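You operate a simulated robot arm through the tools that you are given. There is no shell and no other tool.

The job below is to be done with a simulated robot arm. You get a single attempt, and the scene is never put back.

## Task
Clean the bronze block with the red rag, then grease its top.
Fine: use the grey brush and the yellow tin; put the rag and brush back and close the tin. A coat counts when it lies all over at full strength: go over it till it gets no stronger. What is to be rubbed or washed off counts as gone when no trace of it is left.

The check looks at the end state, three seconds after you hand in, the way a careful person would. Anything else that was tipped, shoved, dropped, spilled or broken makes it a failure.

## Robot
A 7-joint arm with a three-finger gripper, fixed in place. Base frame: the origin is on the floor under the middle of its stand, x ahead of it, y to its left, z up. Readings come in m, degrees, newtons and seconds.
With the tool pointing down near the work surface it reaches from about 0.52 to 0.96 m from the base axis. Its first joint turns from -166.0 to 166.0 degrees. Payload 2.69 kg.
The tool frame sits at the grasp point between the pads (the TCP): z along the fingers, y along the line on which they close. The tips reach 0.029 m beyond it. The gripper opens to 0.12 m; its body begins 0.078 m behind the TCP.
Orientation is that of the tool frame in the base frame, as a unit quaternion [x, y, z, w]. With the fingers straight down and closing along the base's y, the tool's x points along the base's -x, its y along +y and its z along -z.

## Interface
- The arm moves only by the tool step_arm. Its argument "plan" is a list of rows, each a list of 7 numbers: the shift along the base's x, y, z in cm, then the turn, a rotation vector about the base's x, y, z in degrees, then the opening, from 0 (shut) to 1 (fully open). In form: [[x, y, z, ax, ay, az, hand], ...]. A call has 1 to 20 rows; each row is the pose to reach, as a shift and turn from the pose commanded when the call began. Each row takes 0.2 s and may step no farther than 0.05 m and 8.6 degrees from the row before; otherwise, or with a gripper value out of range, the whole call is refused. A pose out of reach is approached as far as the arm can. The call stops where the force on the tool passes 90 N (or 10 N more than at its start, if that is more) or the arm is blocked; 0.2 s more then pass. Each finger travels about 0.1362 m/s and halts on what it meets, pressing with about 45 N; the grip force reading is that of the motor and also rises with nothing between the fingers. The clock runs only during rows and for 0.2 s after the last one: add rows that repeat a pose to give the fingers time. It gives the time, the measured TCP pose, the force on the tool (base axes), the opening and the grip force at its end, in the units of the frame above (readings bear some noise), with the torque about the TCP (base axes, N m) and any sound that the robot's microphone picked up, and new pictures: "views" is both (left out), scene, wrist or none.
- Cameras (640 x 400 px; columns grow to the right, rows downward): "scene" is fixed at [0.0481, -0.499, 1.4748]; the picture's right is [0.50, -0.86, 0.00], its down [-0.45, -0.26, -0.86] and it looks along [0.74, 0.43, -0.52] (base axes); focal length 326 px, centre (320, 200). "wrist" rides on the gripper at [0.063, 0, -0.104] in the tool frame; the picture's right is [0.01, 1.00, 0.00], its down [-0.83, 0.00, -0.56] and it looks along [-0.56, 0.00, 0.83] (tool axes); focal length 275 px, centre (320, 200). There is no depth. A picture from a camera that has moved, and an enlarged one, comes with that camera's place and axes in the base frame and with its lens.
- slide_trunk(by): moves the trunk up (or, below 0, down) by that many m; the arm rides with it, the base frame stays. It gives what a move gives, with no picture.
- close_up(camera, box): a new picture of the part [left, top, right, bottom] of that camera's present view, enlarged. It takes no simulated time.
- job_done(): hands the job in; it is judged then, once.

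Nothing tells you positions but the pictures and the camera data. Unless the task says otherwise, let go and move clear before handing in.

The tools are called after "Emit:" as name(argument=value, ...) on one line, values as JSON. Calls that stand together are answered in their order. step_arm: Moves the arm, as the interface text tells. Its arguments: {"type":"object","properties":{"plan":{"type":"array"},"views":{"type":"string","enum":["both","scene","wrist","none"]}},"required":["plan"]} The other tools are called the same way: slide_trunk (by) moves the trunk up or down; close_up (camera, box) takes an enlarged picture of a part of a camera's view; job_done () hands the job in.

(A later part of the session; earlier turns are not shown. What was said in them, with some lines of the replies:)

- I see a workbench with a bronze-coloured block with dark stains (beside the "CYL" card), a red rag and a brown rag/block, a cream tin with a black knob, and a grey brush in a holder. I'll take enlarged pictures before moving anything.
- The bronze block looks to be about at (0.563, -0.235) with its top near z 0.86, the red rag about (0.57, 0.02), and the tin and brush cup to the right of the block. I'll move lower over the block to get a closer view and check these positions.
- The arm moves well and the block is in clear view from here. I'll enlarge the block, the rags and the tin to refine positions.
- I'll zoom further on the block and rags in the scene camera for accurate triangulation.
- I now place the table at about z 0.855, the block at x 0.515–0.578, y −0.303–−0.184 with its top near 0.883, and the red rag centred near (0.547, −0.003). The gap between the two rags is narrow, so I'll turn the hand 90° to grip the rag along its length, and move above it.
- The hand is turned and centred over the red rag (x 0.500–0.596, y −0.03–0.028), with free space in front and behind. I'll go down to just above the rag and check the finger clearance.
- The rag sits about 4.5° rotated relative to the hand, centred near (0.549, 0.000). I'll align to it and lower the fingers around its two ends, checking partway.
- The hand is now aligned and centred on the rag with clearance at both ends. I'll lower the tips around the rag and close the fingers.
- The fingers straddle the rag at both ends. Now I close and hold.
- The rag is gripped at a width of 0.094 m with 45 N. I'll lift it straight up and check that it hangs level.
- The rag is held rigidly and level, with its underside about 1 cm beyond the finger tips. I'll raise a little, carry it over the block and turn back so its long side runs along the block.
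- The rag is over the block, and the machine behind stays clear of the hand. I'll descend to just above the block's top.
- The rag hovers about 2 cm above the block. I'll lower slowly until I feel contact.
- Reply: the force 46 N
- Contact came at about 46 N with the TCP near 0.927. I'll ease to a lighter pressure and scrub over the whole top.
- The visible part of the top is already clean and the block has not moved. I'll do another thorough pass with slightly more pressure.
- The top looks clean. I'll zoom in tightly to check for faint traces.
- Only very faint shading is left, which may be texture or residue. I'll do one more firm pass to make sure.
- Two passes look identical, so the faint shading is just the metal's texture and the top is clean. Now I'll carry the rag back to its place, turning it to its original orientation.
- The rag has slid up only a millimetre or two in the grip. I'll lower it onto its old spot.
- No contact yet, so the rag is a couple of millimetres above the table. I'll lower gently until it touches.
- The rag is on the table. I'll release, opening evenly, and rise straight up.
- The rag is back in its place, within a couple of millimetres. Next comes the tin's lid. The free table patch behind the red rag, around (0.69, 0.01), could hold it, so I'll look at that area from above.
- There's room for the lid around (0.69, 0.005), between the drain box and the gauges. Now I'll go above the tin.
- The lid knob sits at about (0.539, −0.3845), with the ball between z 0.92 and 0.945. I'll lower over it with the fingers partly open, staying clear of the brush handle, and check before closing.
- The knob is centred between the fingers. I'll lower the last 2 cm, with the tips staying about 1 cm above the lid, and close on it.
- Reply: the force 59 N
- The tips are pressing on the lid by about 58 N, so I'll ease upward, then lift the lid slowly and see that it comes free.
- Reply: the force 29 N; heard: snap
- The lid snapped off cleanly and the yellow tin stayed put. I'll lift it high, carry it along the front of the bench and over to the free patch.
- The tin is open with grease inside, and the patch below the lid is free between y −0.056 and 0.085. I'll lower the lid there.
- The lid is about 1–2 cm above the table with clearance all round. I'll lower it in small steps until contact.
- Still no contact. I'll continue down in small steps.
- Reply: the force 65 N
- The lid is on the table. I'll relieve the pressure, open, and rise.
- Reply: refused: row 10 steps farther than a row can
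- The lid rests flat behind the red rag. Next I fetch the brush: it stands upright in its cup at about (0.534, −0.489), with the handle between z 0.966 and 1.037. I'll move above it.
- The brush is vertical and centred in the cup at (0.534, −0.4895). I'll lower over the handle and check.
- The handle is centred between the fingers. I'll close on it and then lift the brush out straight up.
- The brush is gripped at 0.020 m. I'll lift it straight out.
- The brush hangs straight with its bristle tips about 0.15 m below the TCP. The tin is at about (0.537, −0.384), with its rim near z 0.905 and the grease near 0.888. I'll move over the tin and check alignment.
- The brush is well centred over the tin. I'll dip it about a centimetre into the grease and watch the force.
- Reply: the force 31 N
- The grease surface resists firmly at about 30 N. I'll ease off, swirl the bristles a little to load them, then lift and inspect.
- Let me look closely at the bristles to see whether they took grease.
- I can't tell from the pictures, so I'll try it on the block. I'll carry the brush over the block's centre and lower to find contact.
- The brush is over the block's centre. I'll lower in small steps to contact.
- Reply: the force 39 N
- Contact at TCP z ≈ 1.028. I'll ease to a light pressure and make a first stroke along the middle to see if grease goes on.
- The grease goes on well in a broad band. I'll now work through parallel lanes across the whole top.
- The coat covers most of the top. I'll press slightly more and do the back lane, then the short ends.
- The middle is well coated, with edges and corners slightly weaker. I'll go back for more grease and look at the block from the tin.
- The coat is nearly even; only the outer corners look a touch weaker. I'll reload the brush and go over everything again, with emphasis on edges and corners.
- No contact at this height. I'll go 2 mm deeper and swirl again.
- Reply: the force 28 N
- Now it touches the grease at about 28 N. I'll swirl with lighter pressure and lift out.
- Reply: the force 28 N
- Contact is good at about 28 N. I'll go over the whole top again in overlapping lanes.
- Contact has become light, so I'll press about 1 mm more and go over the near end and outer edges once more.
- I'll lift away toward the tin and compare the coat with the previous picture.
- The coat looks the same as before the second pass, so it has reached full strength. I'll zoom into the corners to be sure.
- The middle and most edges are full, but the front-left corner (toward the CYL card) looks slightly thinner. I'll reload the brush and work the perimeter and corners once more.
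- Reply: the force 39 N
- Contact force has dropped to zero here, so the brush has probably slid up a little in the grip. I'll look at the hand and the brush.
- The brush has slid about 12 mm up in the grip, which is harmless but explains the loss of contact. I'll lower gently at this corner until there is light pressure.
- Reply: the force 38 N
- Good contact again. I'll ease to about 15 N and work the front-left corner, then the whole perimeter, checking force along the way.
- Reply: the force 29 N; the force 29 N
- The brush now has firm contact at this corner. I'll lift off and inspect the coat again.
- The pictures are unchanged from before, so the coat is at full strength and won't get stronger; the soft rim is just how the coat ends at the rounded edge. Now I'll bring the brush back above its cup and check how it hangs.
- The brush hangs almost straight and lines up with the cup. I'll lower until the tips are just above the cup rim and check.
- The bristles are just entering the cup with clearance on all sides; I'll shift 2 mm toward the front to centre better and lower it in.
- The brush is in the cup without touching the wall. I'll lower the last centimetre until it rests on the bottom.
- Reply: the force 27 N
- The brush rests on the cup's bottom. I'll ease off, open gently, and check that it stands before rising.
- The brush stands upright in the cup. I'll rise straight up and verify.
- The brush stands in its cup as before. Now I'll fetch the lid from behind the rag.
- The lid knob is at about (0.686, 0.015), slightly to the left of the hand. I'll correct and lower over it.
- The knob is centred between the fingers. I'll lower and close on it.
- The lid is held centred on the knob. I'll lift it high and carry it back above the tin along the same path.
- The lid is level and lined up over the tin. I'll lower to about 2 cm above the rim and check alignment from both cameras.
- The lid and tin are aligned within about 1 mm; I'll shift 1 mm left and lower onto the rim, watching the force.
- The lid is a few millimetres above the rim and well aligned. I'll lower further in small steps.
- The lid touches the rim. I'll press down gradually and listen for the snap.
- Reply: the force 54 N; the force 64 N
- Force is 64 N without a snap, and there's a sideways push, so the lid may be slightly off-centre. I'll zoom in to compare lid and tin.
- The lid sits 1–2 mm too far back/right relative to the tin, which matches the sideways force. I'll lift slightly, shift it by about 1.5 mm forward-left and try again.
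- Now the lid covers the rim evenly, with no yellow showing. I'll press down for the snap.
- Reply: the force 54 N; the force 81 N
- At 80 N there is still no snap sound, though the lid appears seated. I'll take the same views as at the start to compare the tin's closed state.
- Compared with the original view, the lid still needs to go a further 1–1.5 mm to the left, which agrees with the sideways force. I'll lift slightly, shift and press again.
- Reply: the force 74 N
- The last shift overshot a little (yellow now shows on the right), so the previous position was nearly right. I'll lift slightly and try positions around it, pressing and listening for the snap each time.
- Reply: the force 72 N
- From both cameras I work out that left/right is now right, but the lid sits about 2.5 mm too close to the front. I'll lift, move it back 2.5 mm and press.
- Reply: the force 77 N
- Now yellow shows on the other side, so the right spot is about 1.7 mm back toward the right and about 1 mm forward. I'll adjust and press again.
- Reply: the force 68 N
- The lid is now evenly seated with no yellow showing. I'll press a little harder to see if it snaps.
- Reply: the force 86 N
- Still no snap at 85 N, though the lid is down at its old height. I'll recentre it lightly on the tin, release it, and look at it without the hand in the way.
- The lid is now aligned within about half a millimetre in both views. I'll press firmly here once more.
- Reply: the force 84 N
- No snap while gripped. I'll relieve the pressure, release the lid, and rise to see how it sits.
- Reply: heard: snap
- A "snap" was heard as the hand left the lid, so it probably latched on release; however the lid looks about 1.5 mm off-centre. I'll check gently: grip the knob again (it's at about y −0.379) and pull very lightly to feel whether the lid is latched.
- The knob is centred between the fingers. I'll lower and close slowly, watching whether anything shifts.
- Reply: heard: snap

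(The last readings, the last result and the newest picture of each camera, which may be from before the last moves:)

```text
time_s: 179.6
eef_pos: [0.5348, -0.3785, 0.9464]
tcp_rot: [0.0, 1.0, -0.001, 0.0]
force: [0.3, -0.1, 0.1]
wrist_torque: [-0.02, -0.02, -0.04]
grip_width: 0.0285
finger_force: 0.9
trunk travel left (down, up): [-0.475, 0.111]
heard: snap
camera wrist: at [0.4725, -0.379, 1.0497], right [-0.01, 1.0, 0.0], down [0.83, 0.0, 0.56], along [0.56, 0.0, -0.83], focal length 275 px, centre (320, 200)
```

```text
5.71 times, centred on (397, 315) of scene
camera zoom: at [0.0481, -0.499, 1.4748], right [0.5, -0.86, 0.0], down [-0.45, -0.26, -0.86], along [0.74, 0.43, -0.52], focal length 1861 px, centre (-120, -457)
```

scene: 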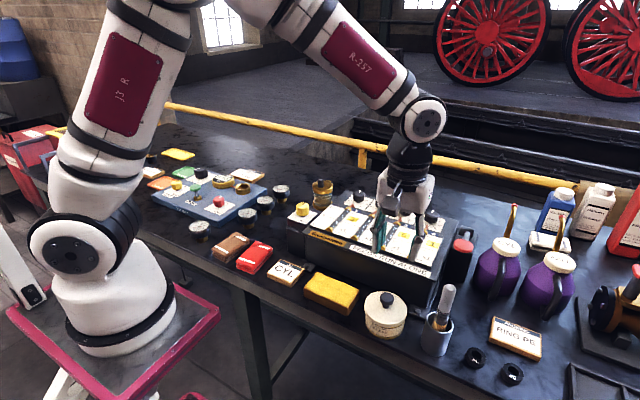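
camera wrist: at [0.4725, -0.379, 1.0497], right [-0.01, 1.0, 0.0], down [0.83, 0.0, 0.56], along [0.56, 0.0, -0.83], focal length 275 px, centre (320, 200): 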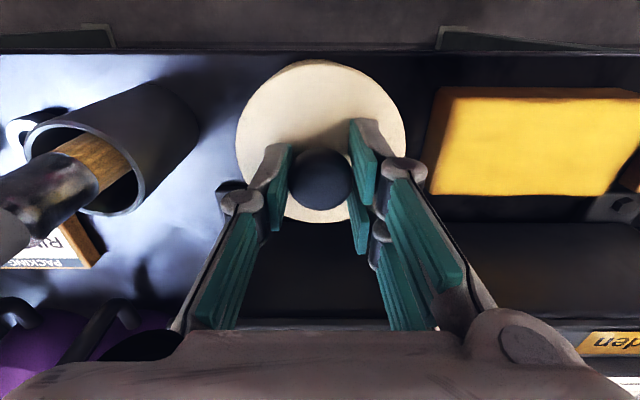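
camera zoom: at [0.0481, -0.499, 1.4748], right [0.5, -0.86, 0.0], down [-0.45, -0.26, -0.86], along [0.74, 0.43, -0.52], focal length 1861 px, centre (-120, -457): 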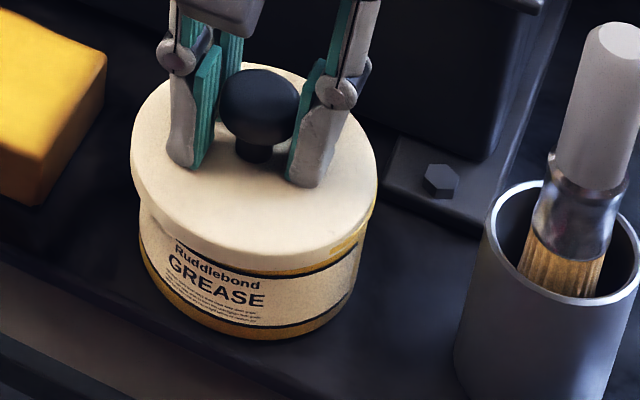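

The snap was heard again as soon as the fingers touched the knob. So the lid latches when it's let go and unlatches when handled. That means closing works on release, and I only need to centre it better: about 2 mm to the right and 1 mm forward. I'll grip, lift 3 mm, shift and set it down.

Emit:
step_arm(plan=[[0, 0, 0, 0, 0, 0, 0.2], [0, 0, 0, 0, 0, 0, 0.1], [0, 0, 0, 0, 0, 0, 0.1], [0, 0, 0.4, 0, 0, 0, 0.1], [-0.04, -0.1, 0.4, 0, 0, 0, 0.1], [-0.08, -0.2, 0.4, 0, 0, 0, 0.1], [-0.08, -0.2, 0.1, 0, 0, 0, 0.1], [-0.08, -0.2, -0.1, 0, 0, 0, 0.1], [-0.08, -0.2, -0.1, 0, 0, 0, 0.1]], views="none")

Emit:
close_up(camera="scene", box=[362, 280, 432, 350])

Emit:
close_up(camera="wrist", box=[220, 40, 420, 165])

```text
time_s: 181.6
eef_pos: [0.535, -0.3813, 0.9457]
tcp_rot: [-0.001, 1.0, -0.001, 0.0]
force: [-1.5, 3.7, 17.8]
wrist_torque: [0.11, 0.13, 0.08]
grip_width: 0.0269
finger_force: 44.8
trunk travel left (down, up): [-0.475, 0.111]
```

```text
5.71 times, centred on (397, 315) of scene
camera zoom: at [0.0481, -0.499, 1.4748], right [0.5, -0.86, 0.0], down [-0.45, -0.26, -0.86], along [0.74, 0.43, -0.52], focal length 1861 px, centre (-120, -457)
```

zoom: 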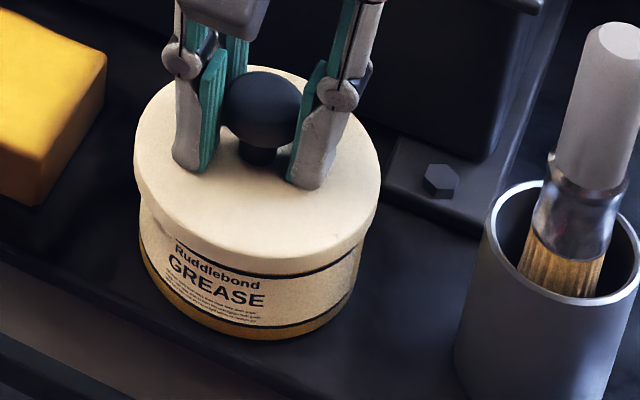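

```text
3.20 times, centred on (320, 102) of wrist
camera zoom: at [0.4719, -0.3804, 1.0496], right [-0.01, 1.0, 0.0], down [0.83, 0.01, 0.56], along [0.56, 0.0, -0.83], focal length 881 px, centre (320, 512)
```

zoom: 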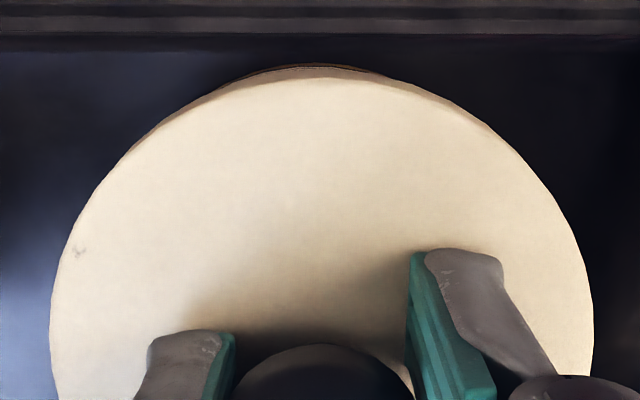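

Nearly perfect: no yellow visible from either side. I'll move 0.8 mm further right, set down lightly and then open the fingers very slowly so the lid isn't dragged.

Emit:
step_arm(plan=[[0, 0, 0.3, 0, 0, 0, 0.1], [0, -0.08, 0.3, 0, 0, 0, 0.1], [0, -0.08, 0.08, 0, 0, 0, 0.1], [0, -0.08, 0.05, 0, 0, 0, 0.1], [0, -0.08, 0.05, 0, 0, 0, 0.18], [0, -0.08, 0.05, 0, 0, 0, 0.21], [0, -0.08, 0.05, 0, 0, 0, 0.22], [0, -0.08, 0.05, 0, 0, 0, 0.23], [0, -0.08, 0.05, 0, 0, 0, 0.24], [0, -0.08, 0.05, 0, 0, 0, 0.25], [0, -0.08, 0.05, 0, 0, 0, 0.26], [0, -0.08, 0.05, 0, 0, 0, 0.28], [0, -0.08, 0.05, 0, 0, 0, 0.3]], views="none")

Emit:
close_up(camera="scene", box=[362, 280, 432, 350])

Emit:
close_up(camera="wrist", box=[220, 40, 420, 165])

```text
time_s: 184.4
eef_pos: [0.5331, -0.3807, 0.9449]
tcp_rot: [0.0, 1.0, 0.0, 0.0]
force: [0.0, -0.1, 0.7]
wrist_torque: [-0.02, -0.02, 0.0]
grip_width: 0.036
finger_force: 0.0
trunk travel left (down, up): [-0.475, 0.111]
heard: snap
```

```text
5.71 times, centred on (397, 315) of scene
camera zoom: at [0.0481, -0.499, 1.4748], right [0.5, -0.86, 0.0], down [-0.45, -0.26, -0.86], along [0.74, 0.43, -0.52], focal length 1861 px, centre (-120, -457)
```

zoom: 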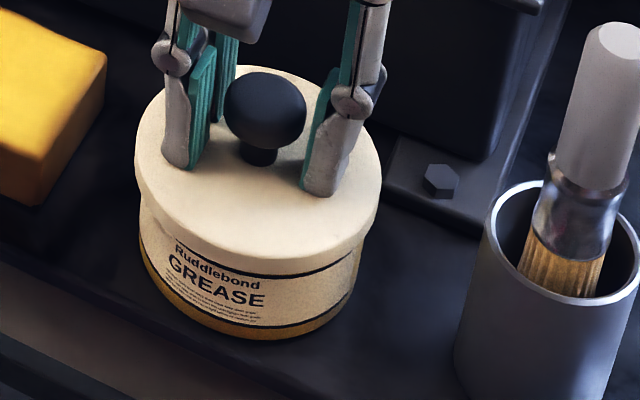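

```text
3.20 times, centred on (320, 102) of wrist
camera zoom: at [0.4719, -0.3811, 1.049], right [-0.01, 1.0, 0.0], down [0.83, 0.0, 0.56], along [0.56, 0.0, -0.83], focal length 881 px, centre (320, 512)
```

zoom: 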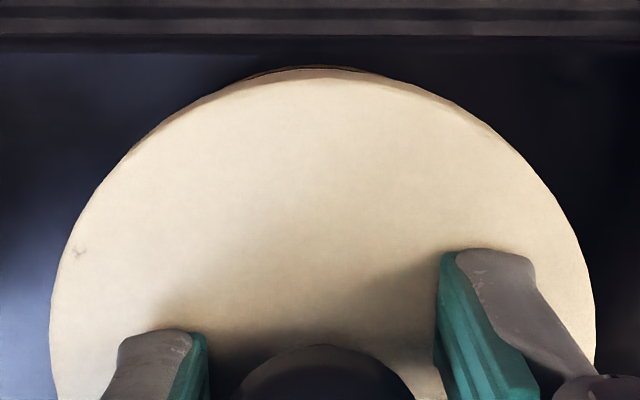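

The snap came on release and the lid is well centred with no yellow showing. I'll open a bit more and rise straight up.

Emit:
step_arm(plan=[[0, 0, 0, 0, 0, 0, 0.45], [0, 0, 0, 0, 0, 0, 0.45], [0, 0, 1, 0, 0, 0, 0.45], [0, 0, 3, 0, 0, 0, 0.45], [0, 0, 7, 0, 0, 0, 0.45], [0, 0, 11, 0, 0, 0, 0.45], [0, 0, 15, 0, 0, 0, 0.45], [0, 0, 18, 0, 0, 0, 0.45], [0, 0, 18, 0, 0, 0, 0.45]], views="both")

Emit:
close_up(camera="scene", box=[350, 260, 470, 360])

Emit:
close_up(camera="wrist", box=[240, 20, 400, 140])

```text
time_s: 186.4
eef_pos: [0.5341, -0.3838, 1.1259]
tcp_rot: [-0.001, 1.0, 0.001, 0.0]
force: [-0.1, -0.6, -1.4]
wrist_torque: [0.0, 0.0, -0.03]
grip_width: 0.0542
finger_force: 0.0
trunk travel left (down, up): [-0.475, 0.111]
camera wrist: at [0.4716, -0.3821, 1.2291], right [-0.01, 1.0, 0.0], down [0.83, 0.0, 0.56], along [0.56, 0.0, -0.83], focal length 275 px, centre (320, 200)
```

scene: 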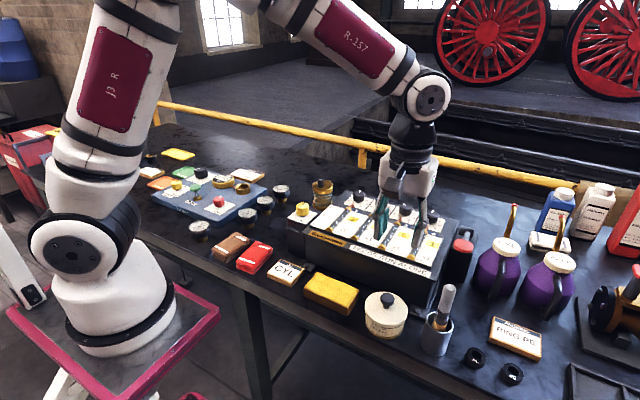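
wrist: 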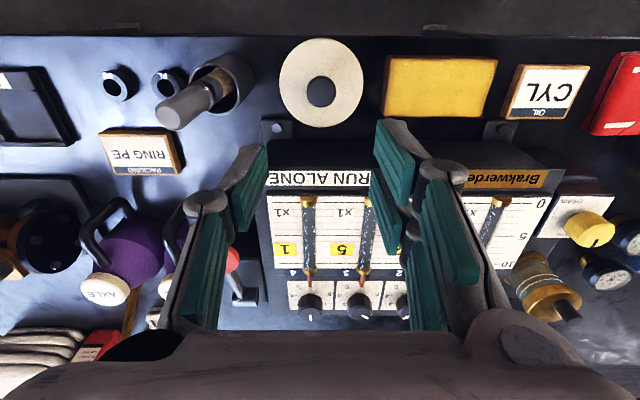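

```text
4.00 times, centred on (410, 310) of scene
camera zoom: at [0.0481, -0.499, 1.4748], right [0.5, -0.86, 0.0], down [-0.45, -0.26, -0.86], along [0.74, 0.43, -0.52], focal length 1303 px, centre (-40, -240)
```

zoom: 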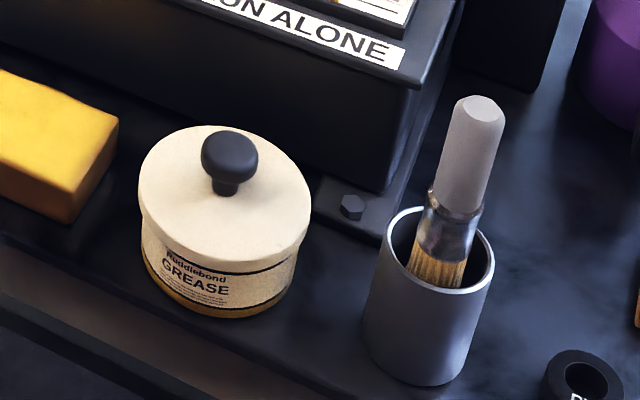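

```text
3.33 times, centred on (320, 80) of wrist
camera zoom: at [0.4716, -0.3821, 1.2291], right [-0.01, 1.0, 0.0], down [0.83, 0.0, 0.56], along [0.56, 0.0, -0.83], focal length 918 px, centre (320, 600)
```

zoom: 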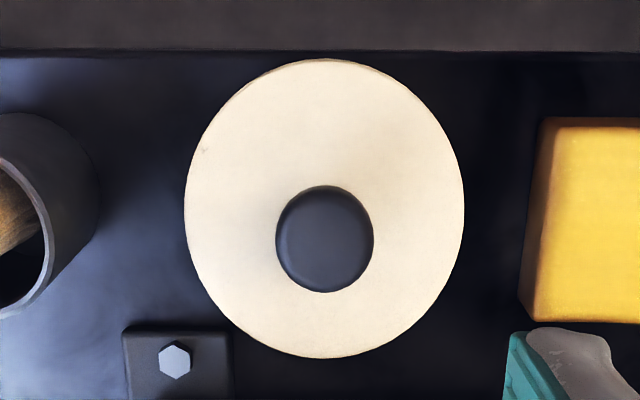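

The tin is closed (snap heard) and the lid is centred. I'll check everything else: the rags, the block, the spot where the lid lay, and the right side of the bench.

Emit:
close_up(camera="scene", box=[200, 180, 360, 320])

Emit:
close_up(camera="scene", box=[300, 265, 364, 305])

Emit:
close_up(camera="scene", box=[440, 170, 640, 400])

Emit:
close_up(camera="scene", box=[80, 110, 320, 260])

Emit:
close_up(camera="scene", box=[400, 270, 490, 370])

```text
2.86 times, centred on (280, 250) of scene
camera zoom: at [0.0481, -0.499, 1.4748], right [0.5, -0.86, 0.0], down [-0.45, -0.26, -0.86], along [0.74, 0.43, -0.52], focal length 931 px, centre (434, 57)
```

zoom: 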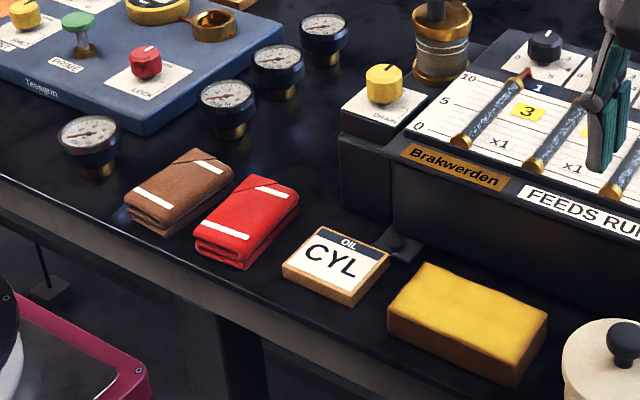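

```text
10.00 times, centred on (332, 285) of scene
camera zoom: at [0.0481, -0.499, 1.4748], right [0.5, -0.86, 0.0], down [-0.45, -0.26, -0.86], along [0.74, 0.43, -0.52], focal length 3257 px, centre (200, -650)
```

zoom: 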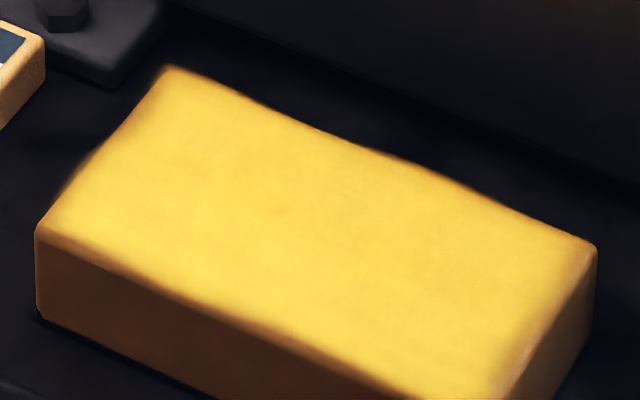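

```text
1.74 times, centred on (540, 285) of scene
camera zoom: at [0.0481, -0.499, 1.4748], right [0.5, -0.86, 0.0], down [-0.45, -0.26, -0.86], along [0.74, 0.43, -0.52], focal length 566 px, centre (-63, 52)
```

zoom: 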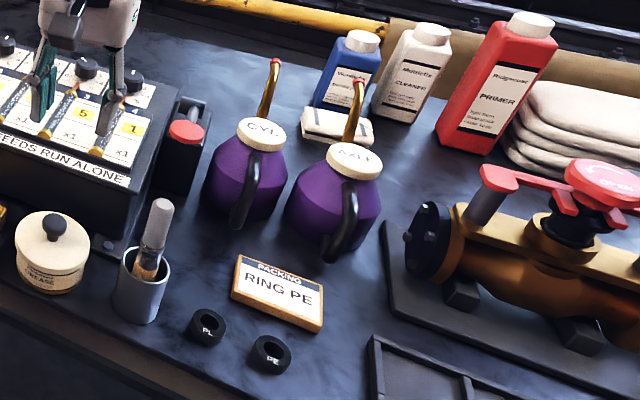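

```text
2.67 times, centred on (200, 185) of scene
camera zoom: at [0.0481, -0.499, 1.4748], right [0.5, -0.86, 0.0], down [-0.45, -0.26, -0.86], along [0.74, 0.43, -0.52], focal length 869 px, centre (640, 240)
```

zoom: 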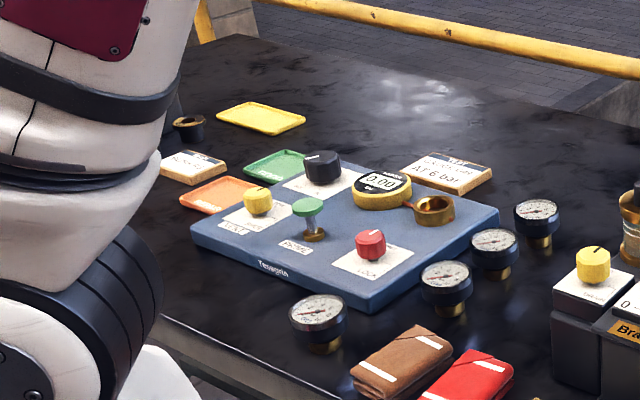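

```text
4.00 times, centred on (445, 320) of scene
camera zoom: at [0.0481, -0.499, 1.4748], right [0.5, -0.86, 0.0], down [-0.45, -0.26, -0.86], along [0.74, 0.43, -0.52], focal length 1303 px, centre (-180, -280)
```

zoom: 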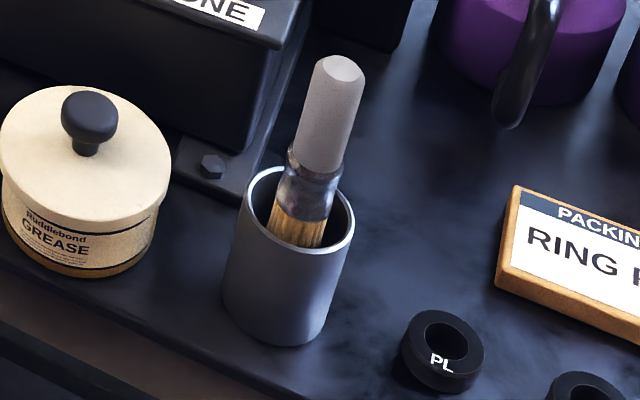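

Everything looks in its place. I'd like one close look straight at the greased top, so I'll bring the wrist camera in front of the block with the fingers opened wide.

Emit:
step_arm(plan=[[-1, 3, 0, 0, 0, 0, 0.45], [-2, 6, 0, 0, 0, 0, 0.6], [-3, 9, 0, 0, 0, 0, 0.8], [-4, 12, -1, 0, 0, 0, 1], [-5, 14.4, -4, 0, 0, 0, 1], [-5, 14.4, -7.5, 0, 0, 0, 1], [-5, 14.4, -10, 0, 0, 0, 1], [-5, 14.4, -10, 0, 0, 0, 1]], views="wrist")

Emit:
close_up(camera="wrist", box=[230, 90, 410, 210])

```text
time_s: 188.2
eef_pos: [0.4849, -0.2382, 1.0262]
tcp_rot: [-0.001, 1.0, 0.0, -0.001]
force: [-0.5, 1.1, -0.3]
wrist_torque: [0.03, 0.0, 0.02]
grip_width: 0.12
finger_force: 0.1
trunk travel left (down, up): [-0.475, 0.111]
camera wrist: at [0.422, -0.2375, 1.1303], right [-0.01, 1.0, 0.0], down [0.83, 0.01, 0.56], along [0.56, 0.0, -0.83], focal length 275 px, centre (320, 200)
```

wrist: 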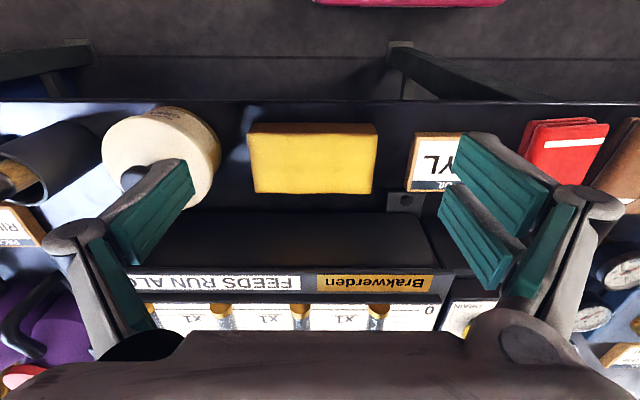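

```text
3.33 times, centred on (320, 150) of wrist
camera zoom: at [0.422, -0.2375, 1.1303], right [-0.01, 1.0, 0.0], down [0.83, 0.01, 0.56], along [0.56, 0.0, -0.83], focal length 918 px, centre (320, 367)
```

zoom: 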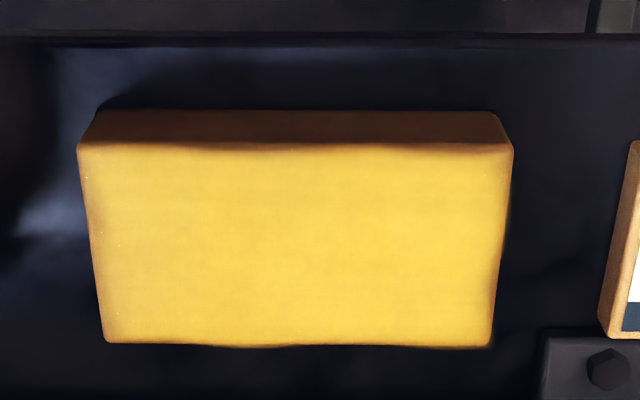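

The coat is even over the whole top. Let me check the corners once more from this close view.

Emit:
close_up(camera="wrist", box=[340, 120, 388, 150])

Emit:
close_up(camera="wrist", box=[246, 120, 294, 150])

Emit:
close_up(camera="wrist", box=[340, 170, 388, 200])

Emit:
close_up(camera="wrist", box=[246, 170, 294, 200])

```text
13.33 times, centred on (364, 135) of wrist
camera zoom: at [0.422, -0.2375, 1.1303], right [-0.01, 1.0, 0.0], down [0.83, 0.01, 0.56], along [0.56, 0.0, -0.83], focal length 3670 px, centre (-267, 1067)
```

zoom: 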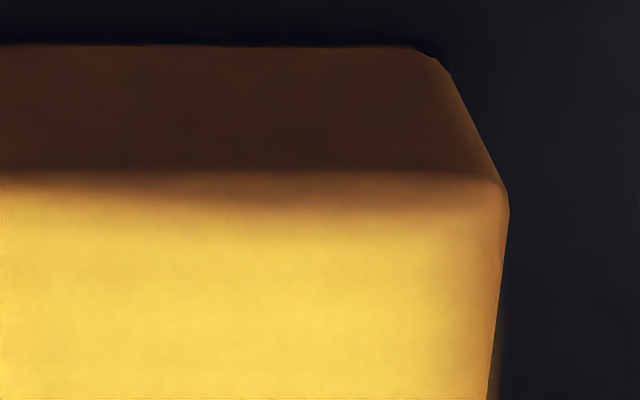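

```text
13.33 times, centred on (270, 135) of wrist
camera zoom: at [0.422, -0.2375, 1.1303], right [-0.01, 1.0, 0.0], down [0.83, 0.01, 0.56], along [0.56, 0.0, -0.83], focal length 3670 px, centre (987, 1067)
```

zoom: 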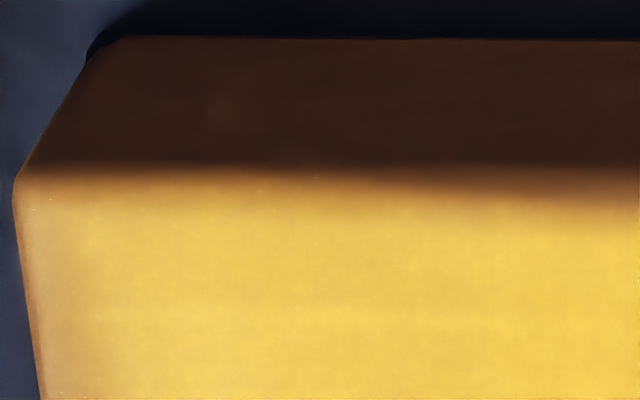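

```text
13.33 times, centred on (364, 185) of wrist
camera zoom: at [0.422, -0.2375, 1.1303], right [-0.01, 1.0, 0.0], down [0.83, 0.01, 0.56], along [0.56, 0.0, -0.83], focal length 3670 px, centre (-267, 400)
```

zoom: 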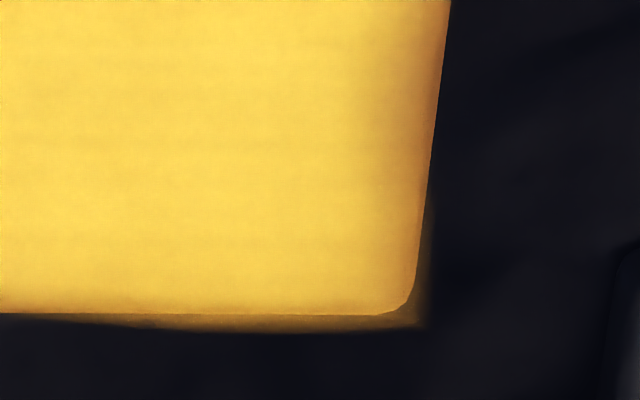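

```text
13.33 times, centred on (270, 185) of wrist
camera zoom: at [0.422, -0.2375, 1.1303], right [-0.01, 1.0, 0.0], down [0.83, 0.01, 0.56], along [0.56, 0.0, -0.83], focal length 3670 px, centre (987, 400)
```

zoom: 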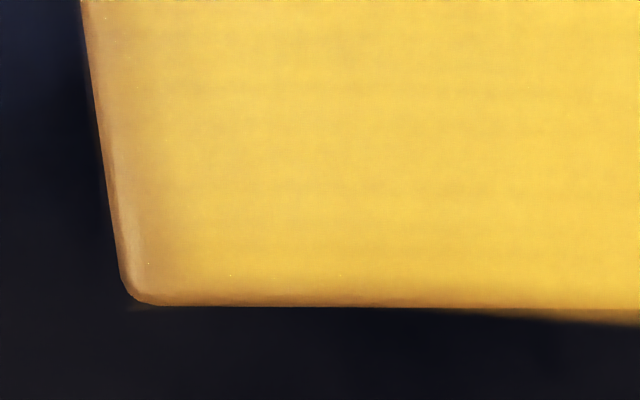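

All corners are covered; the soft rim is the same everywhere and did not change with extra passes. Now I'll move the empty hand well clear of the bench.

Emit:
step_arm(plan=[[0, 0, 4.5, 0, 0, 0, 1], [-1, 0, 9, 0, 0, 0, 1], [-3, 0, 13.5, 0, 0, 0, 1], [-5, 0, 18, 0, 0, 0, 1], [-6, 0, 22, 0, 0, 0, 1], [-6, 0, 22, 0, 0, 0, 1]], views="both")

```text
time_s: 189.6
eef_pos: [0.4242, -0.2373, 1.2449]
tcp_rot: [0.0, 1.0, 0.0, 0.0]
force: [0.2, -0.1, -1.0]
wrist_torque: [-0.02, 0.01, 0.01]
grip_width: 0.12
finger_force: 0.2
trunk travel left (down, up): [-0.475, 0.111]
camera wrist: at [0.3616, -0.2357, 1.3485], right [-0.01, 1.0, 0.0], down [0.83, 0.0, 0.56], along [0.56, 0.0, -0.83], focal length 275 px, centre (320, 200)
```

scene: 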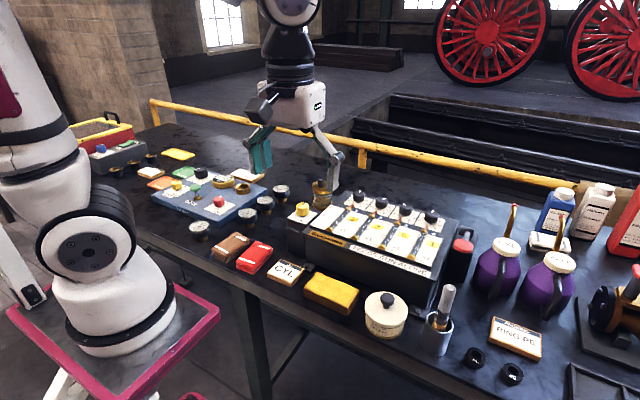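
wrist: 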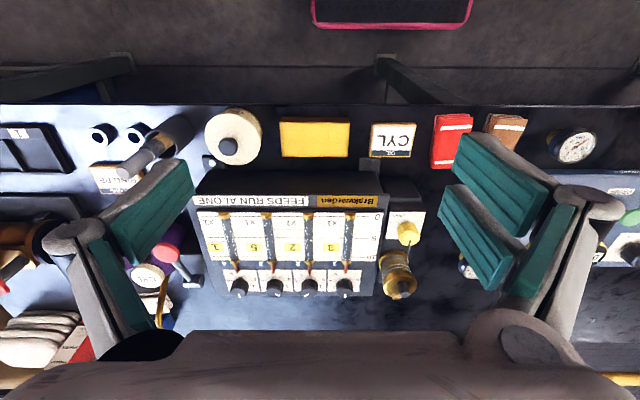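

The block is cleaned and its top is greased all over. The rag is back in its place, the brush stands in its cup, the tin is closed, and the hand is empty and clear of the bench. I'm handing the job in.

Emit:
job_done()

```text
The job is handed in.
```

I cleaned the bronze block with the red rag and greased its whole top from the yellow tin. The job is handed in. I don't have the check's result.

- **Block:** I rubbed the top until a further pass changed nothing in the pictures. I could not see the face towards the machine. I then greased it with three loads of the brush, going over the edges and corners until the coat got no stronger. It fades slightly right at the rounded edges, and extra passes made no difference there.
- **Rag:** It is back on its old spot, within about 2 mm, at the same angle.
- **Brush:** It stands upright in its cup, where it was.
- **Tin:** The lid is on, centred to within about 1 mm by eye. It would not snap while I held and pressed it, but it snapped when I let go. The tin itself moved a few millimetres when the lid first popped off.

Nothing else on the bench looked moved in the last pictures.
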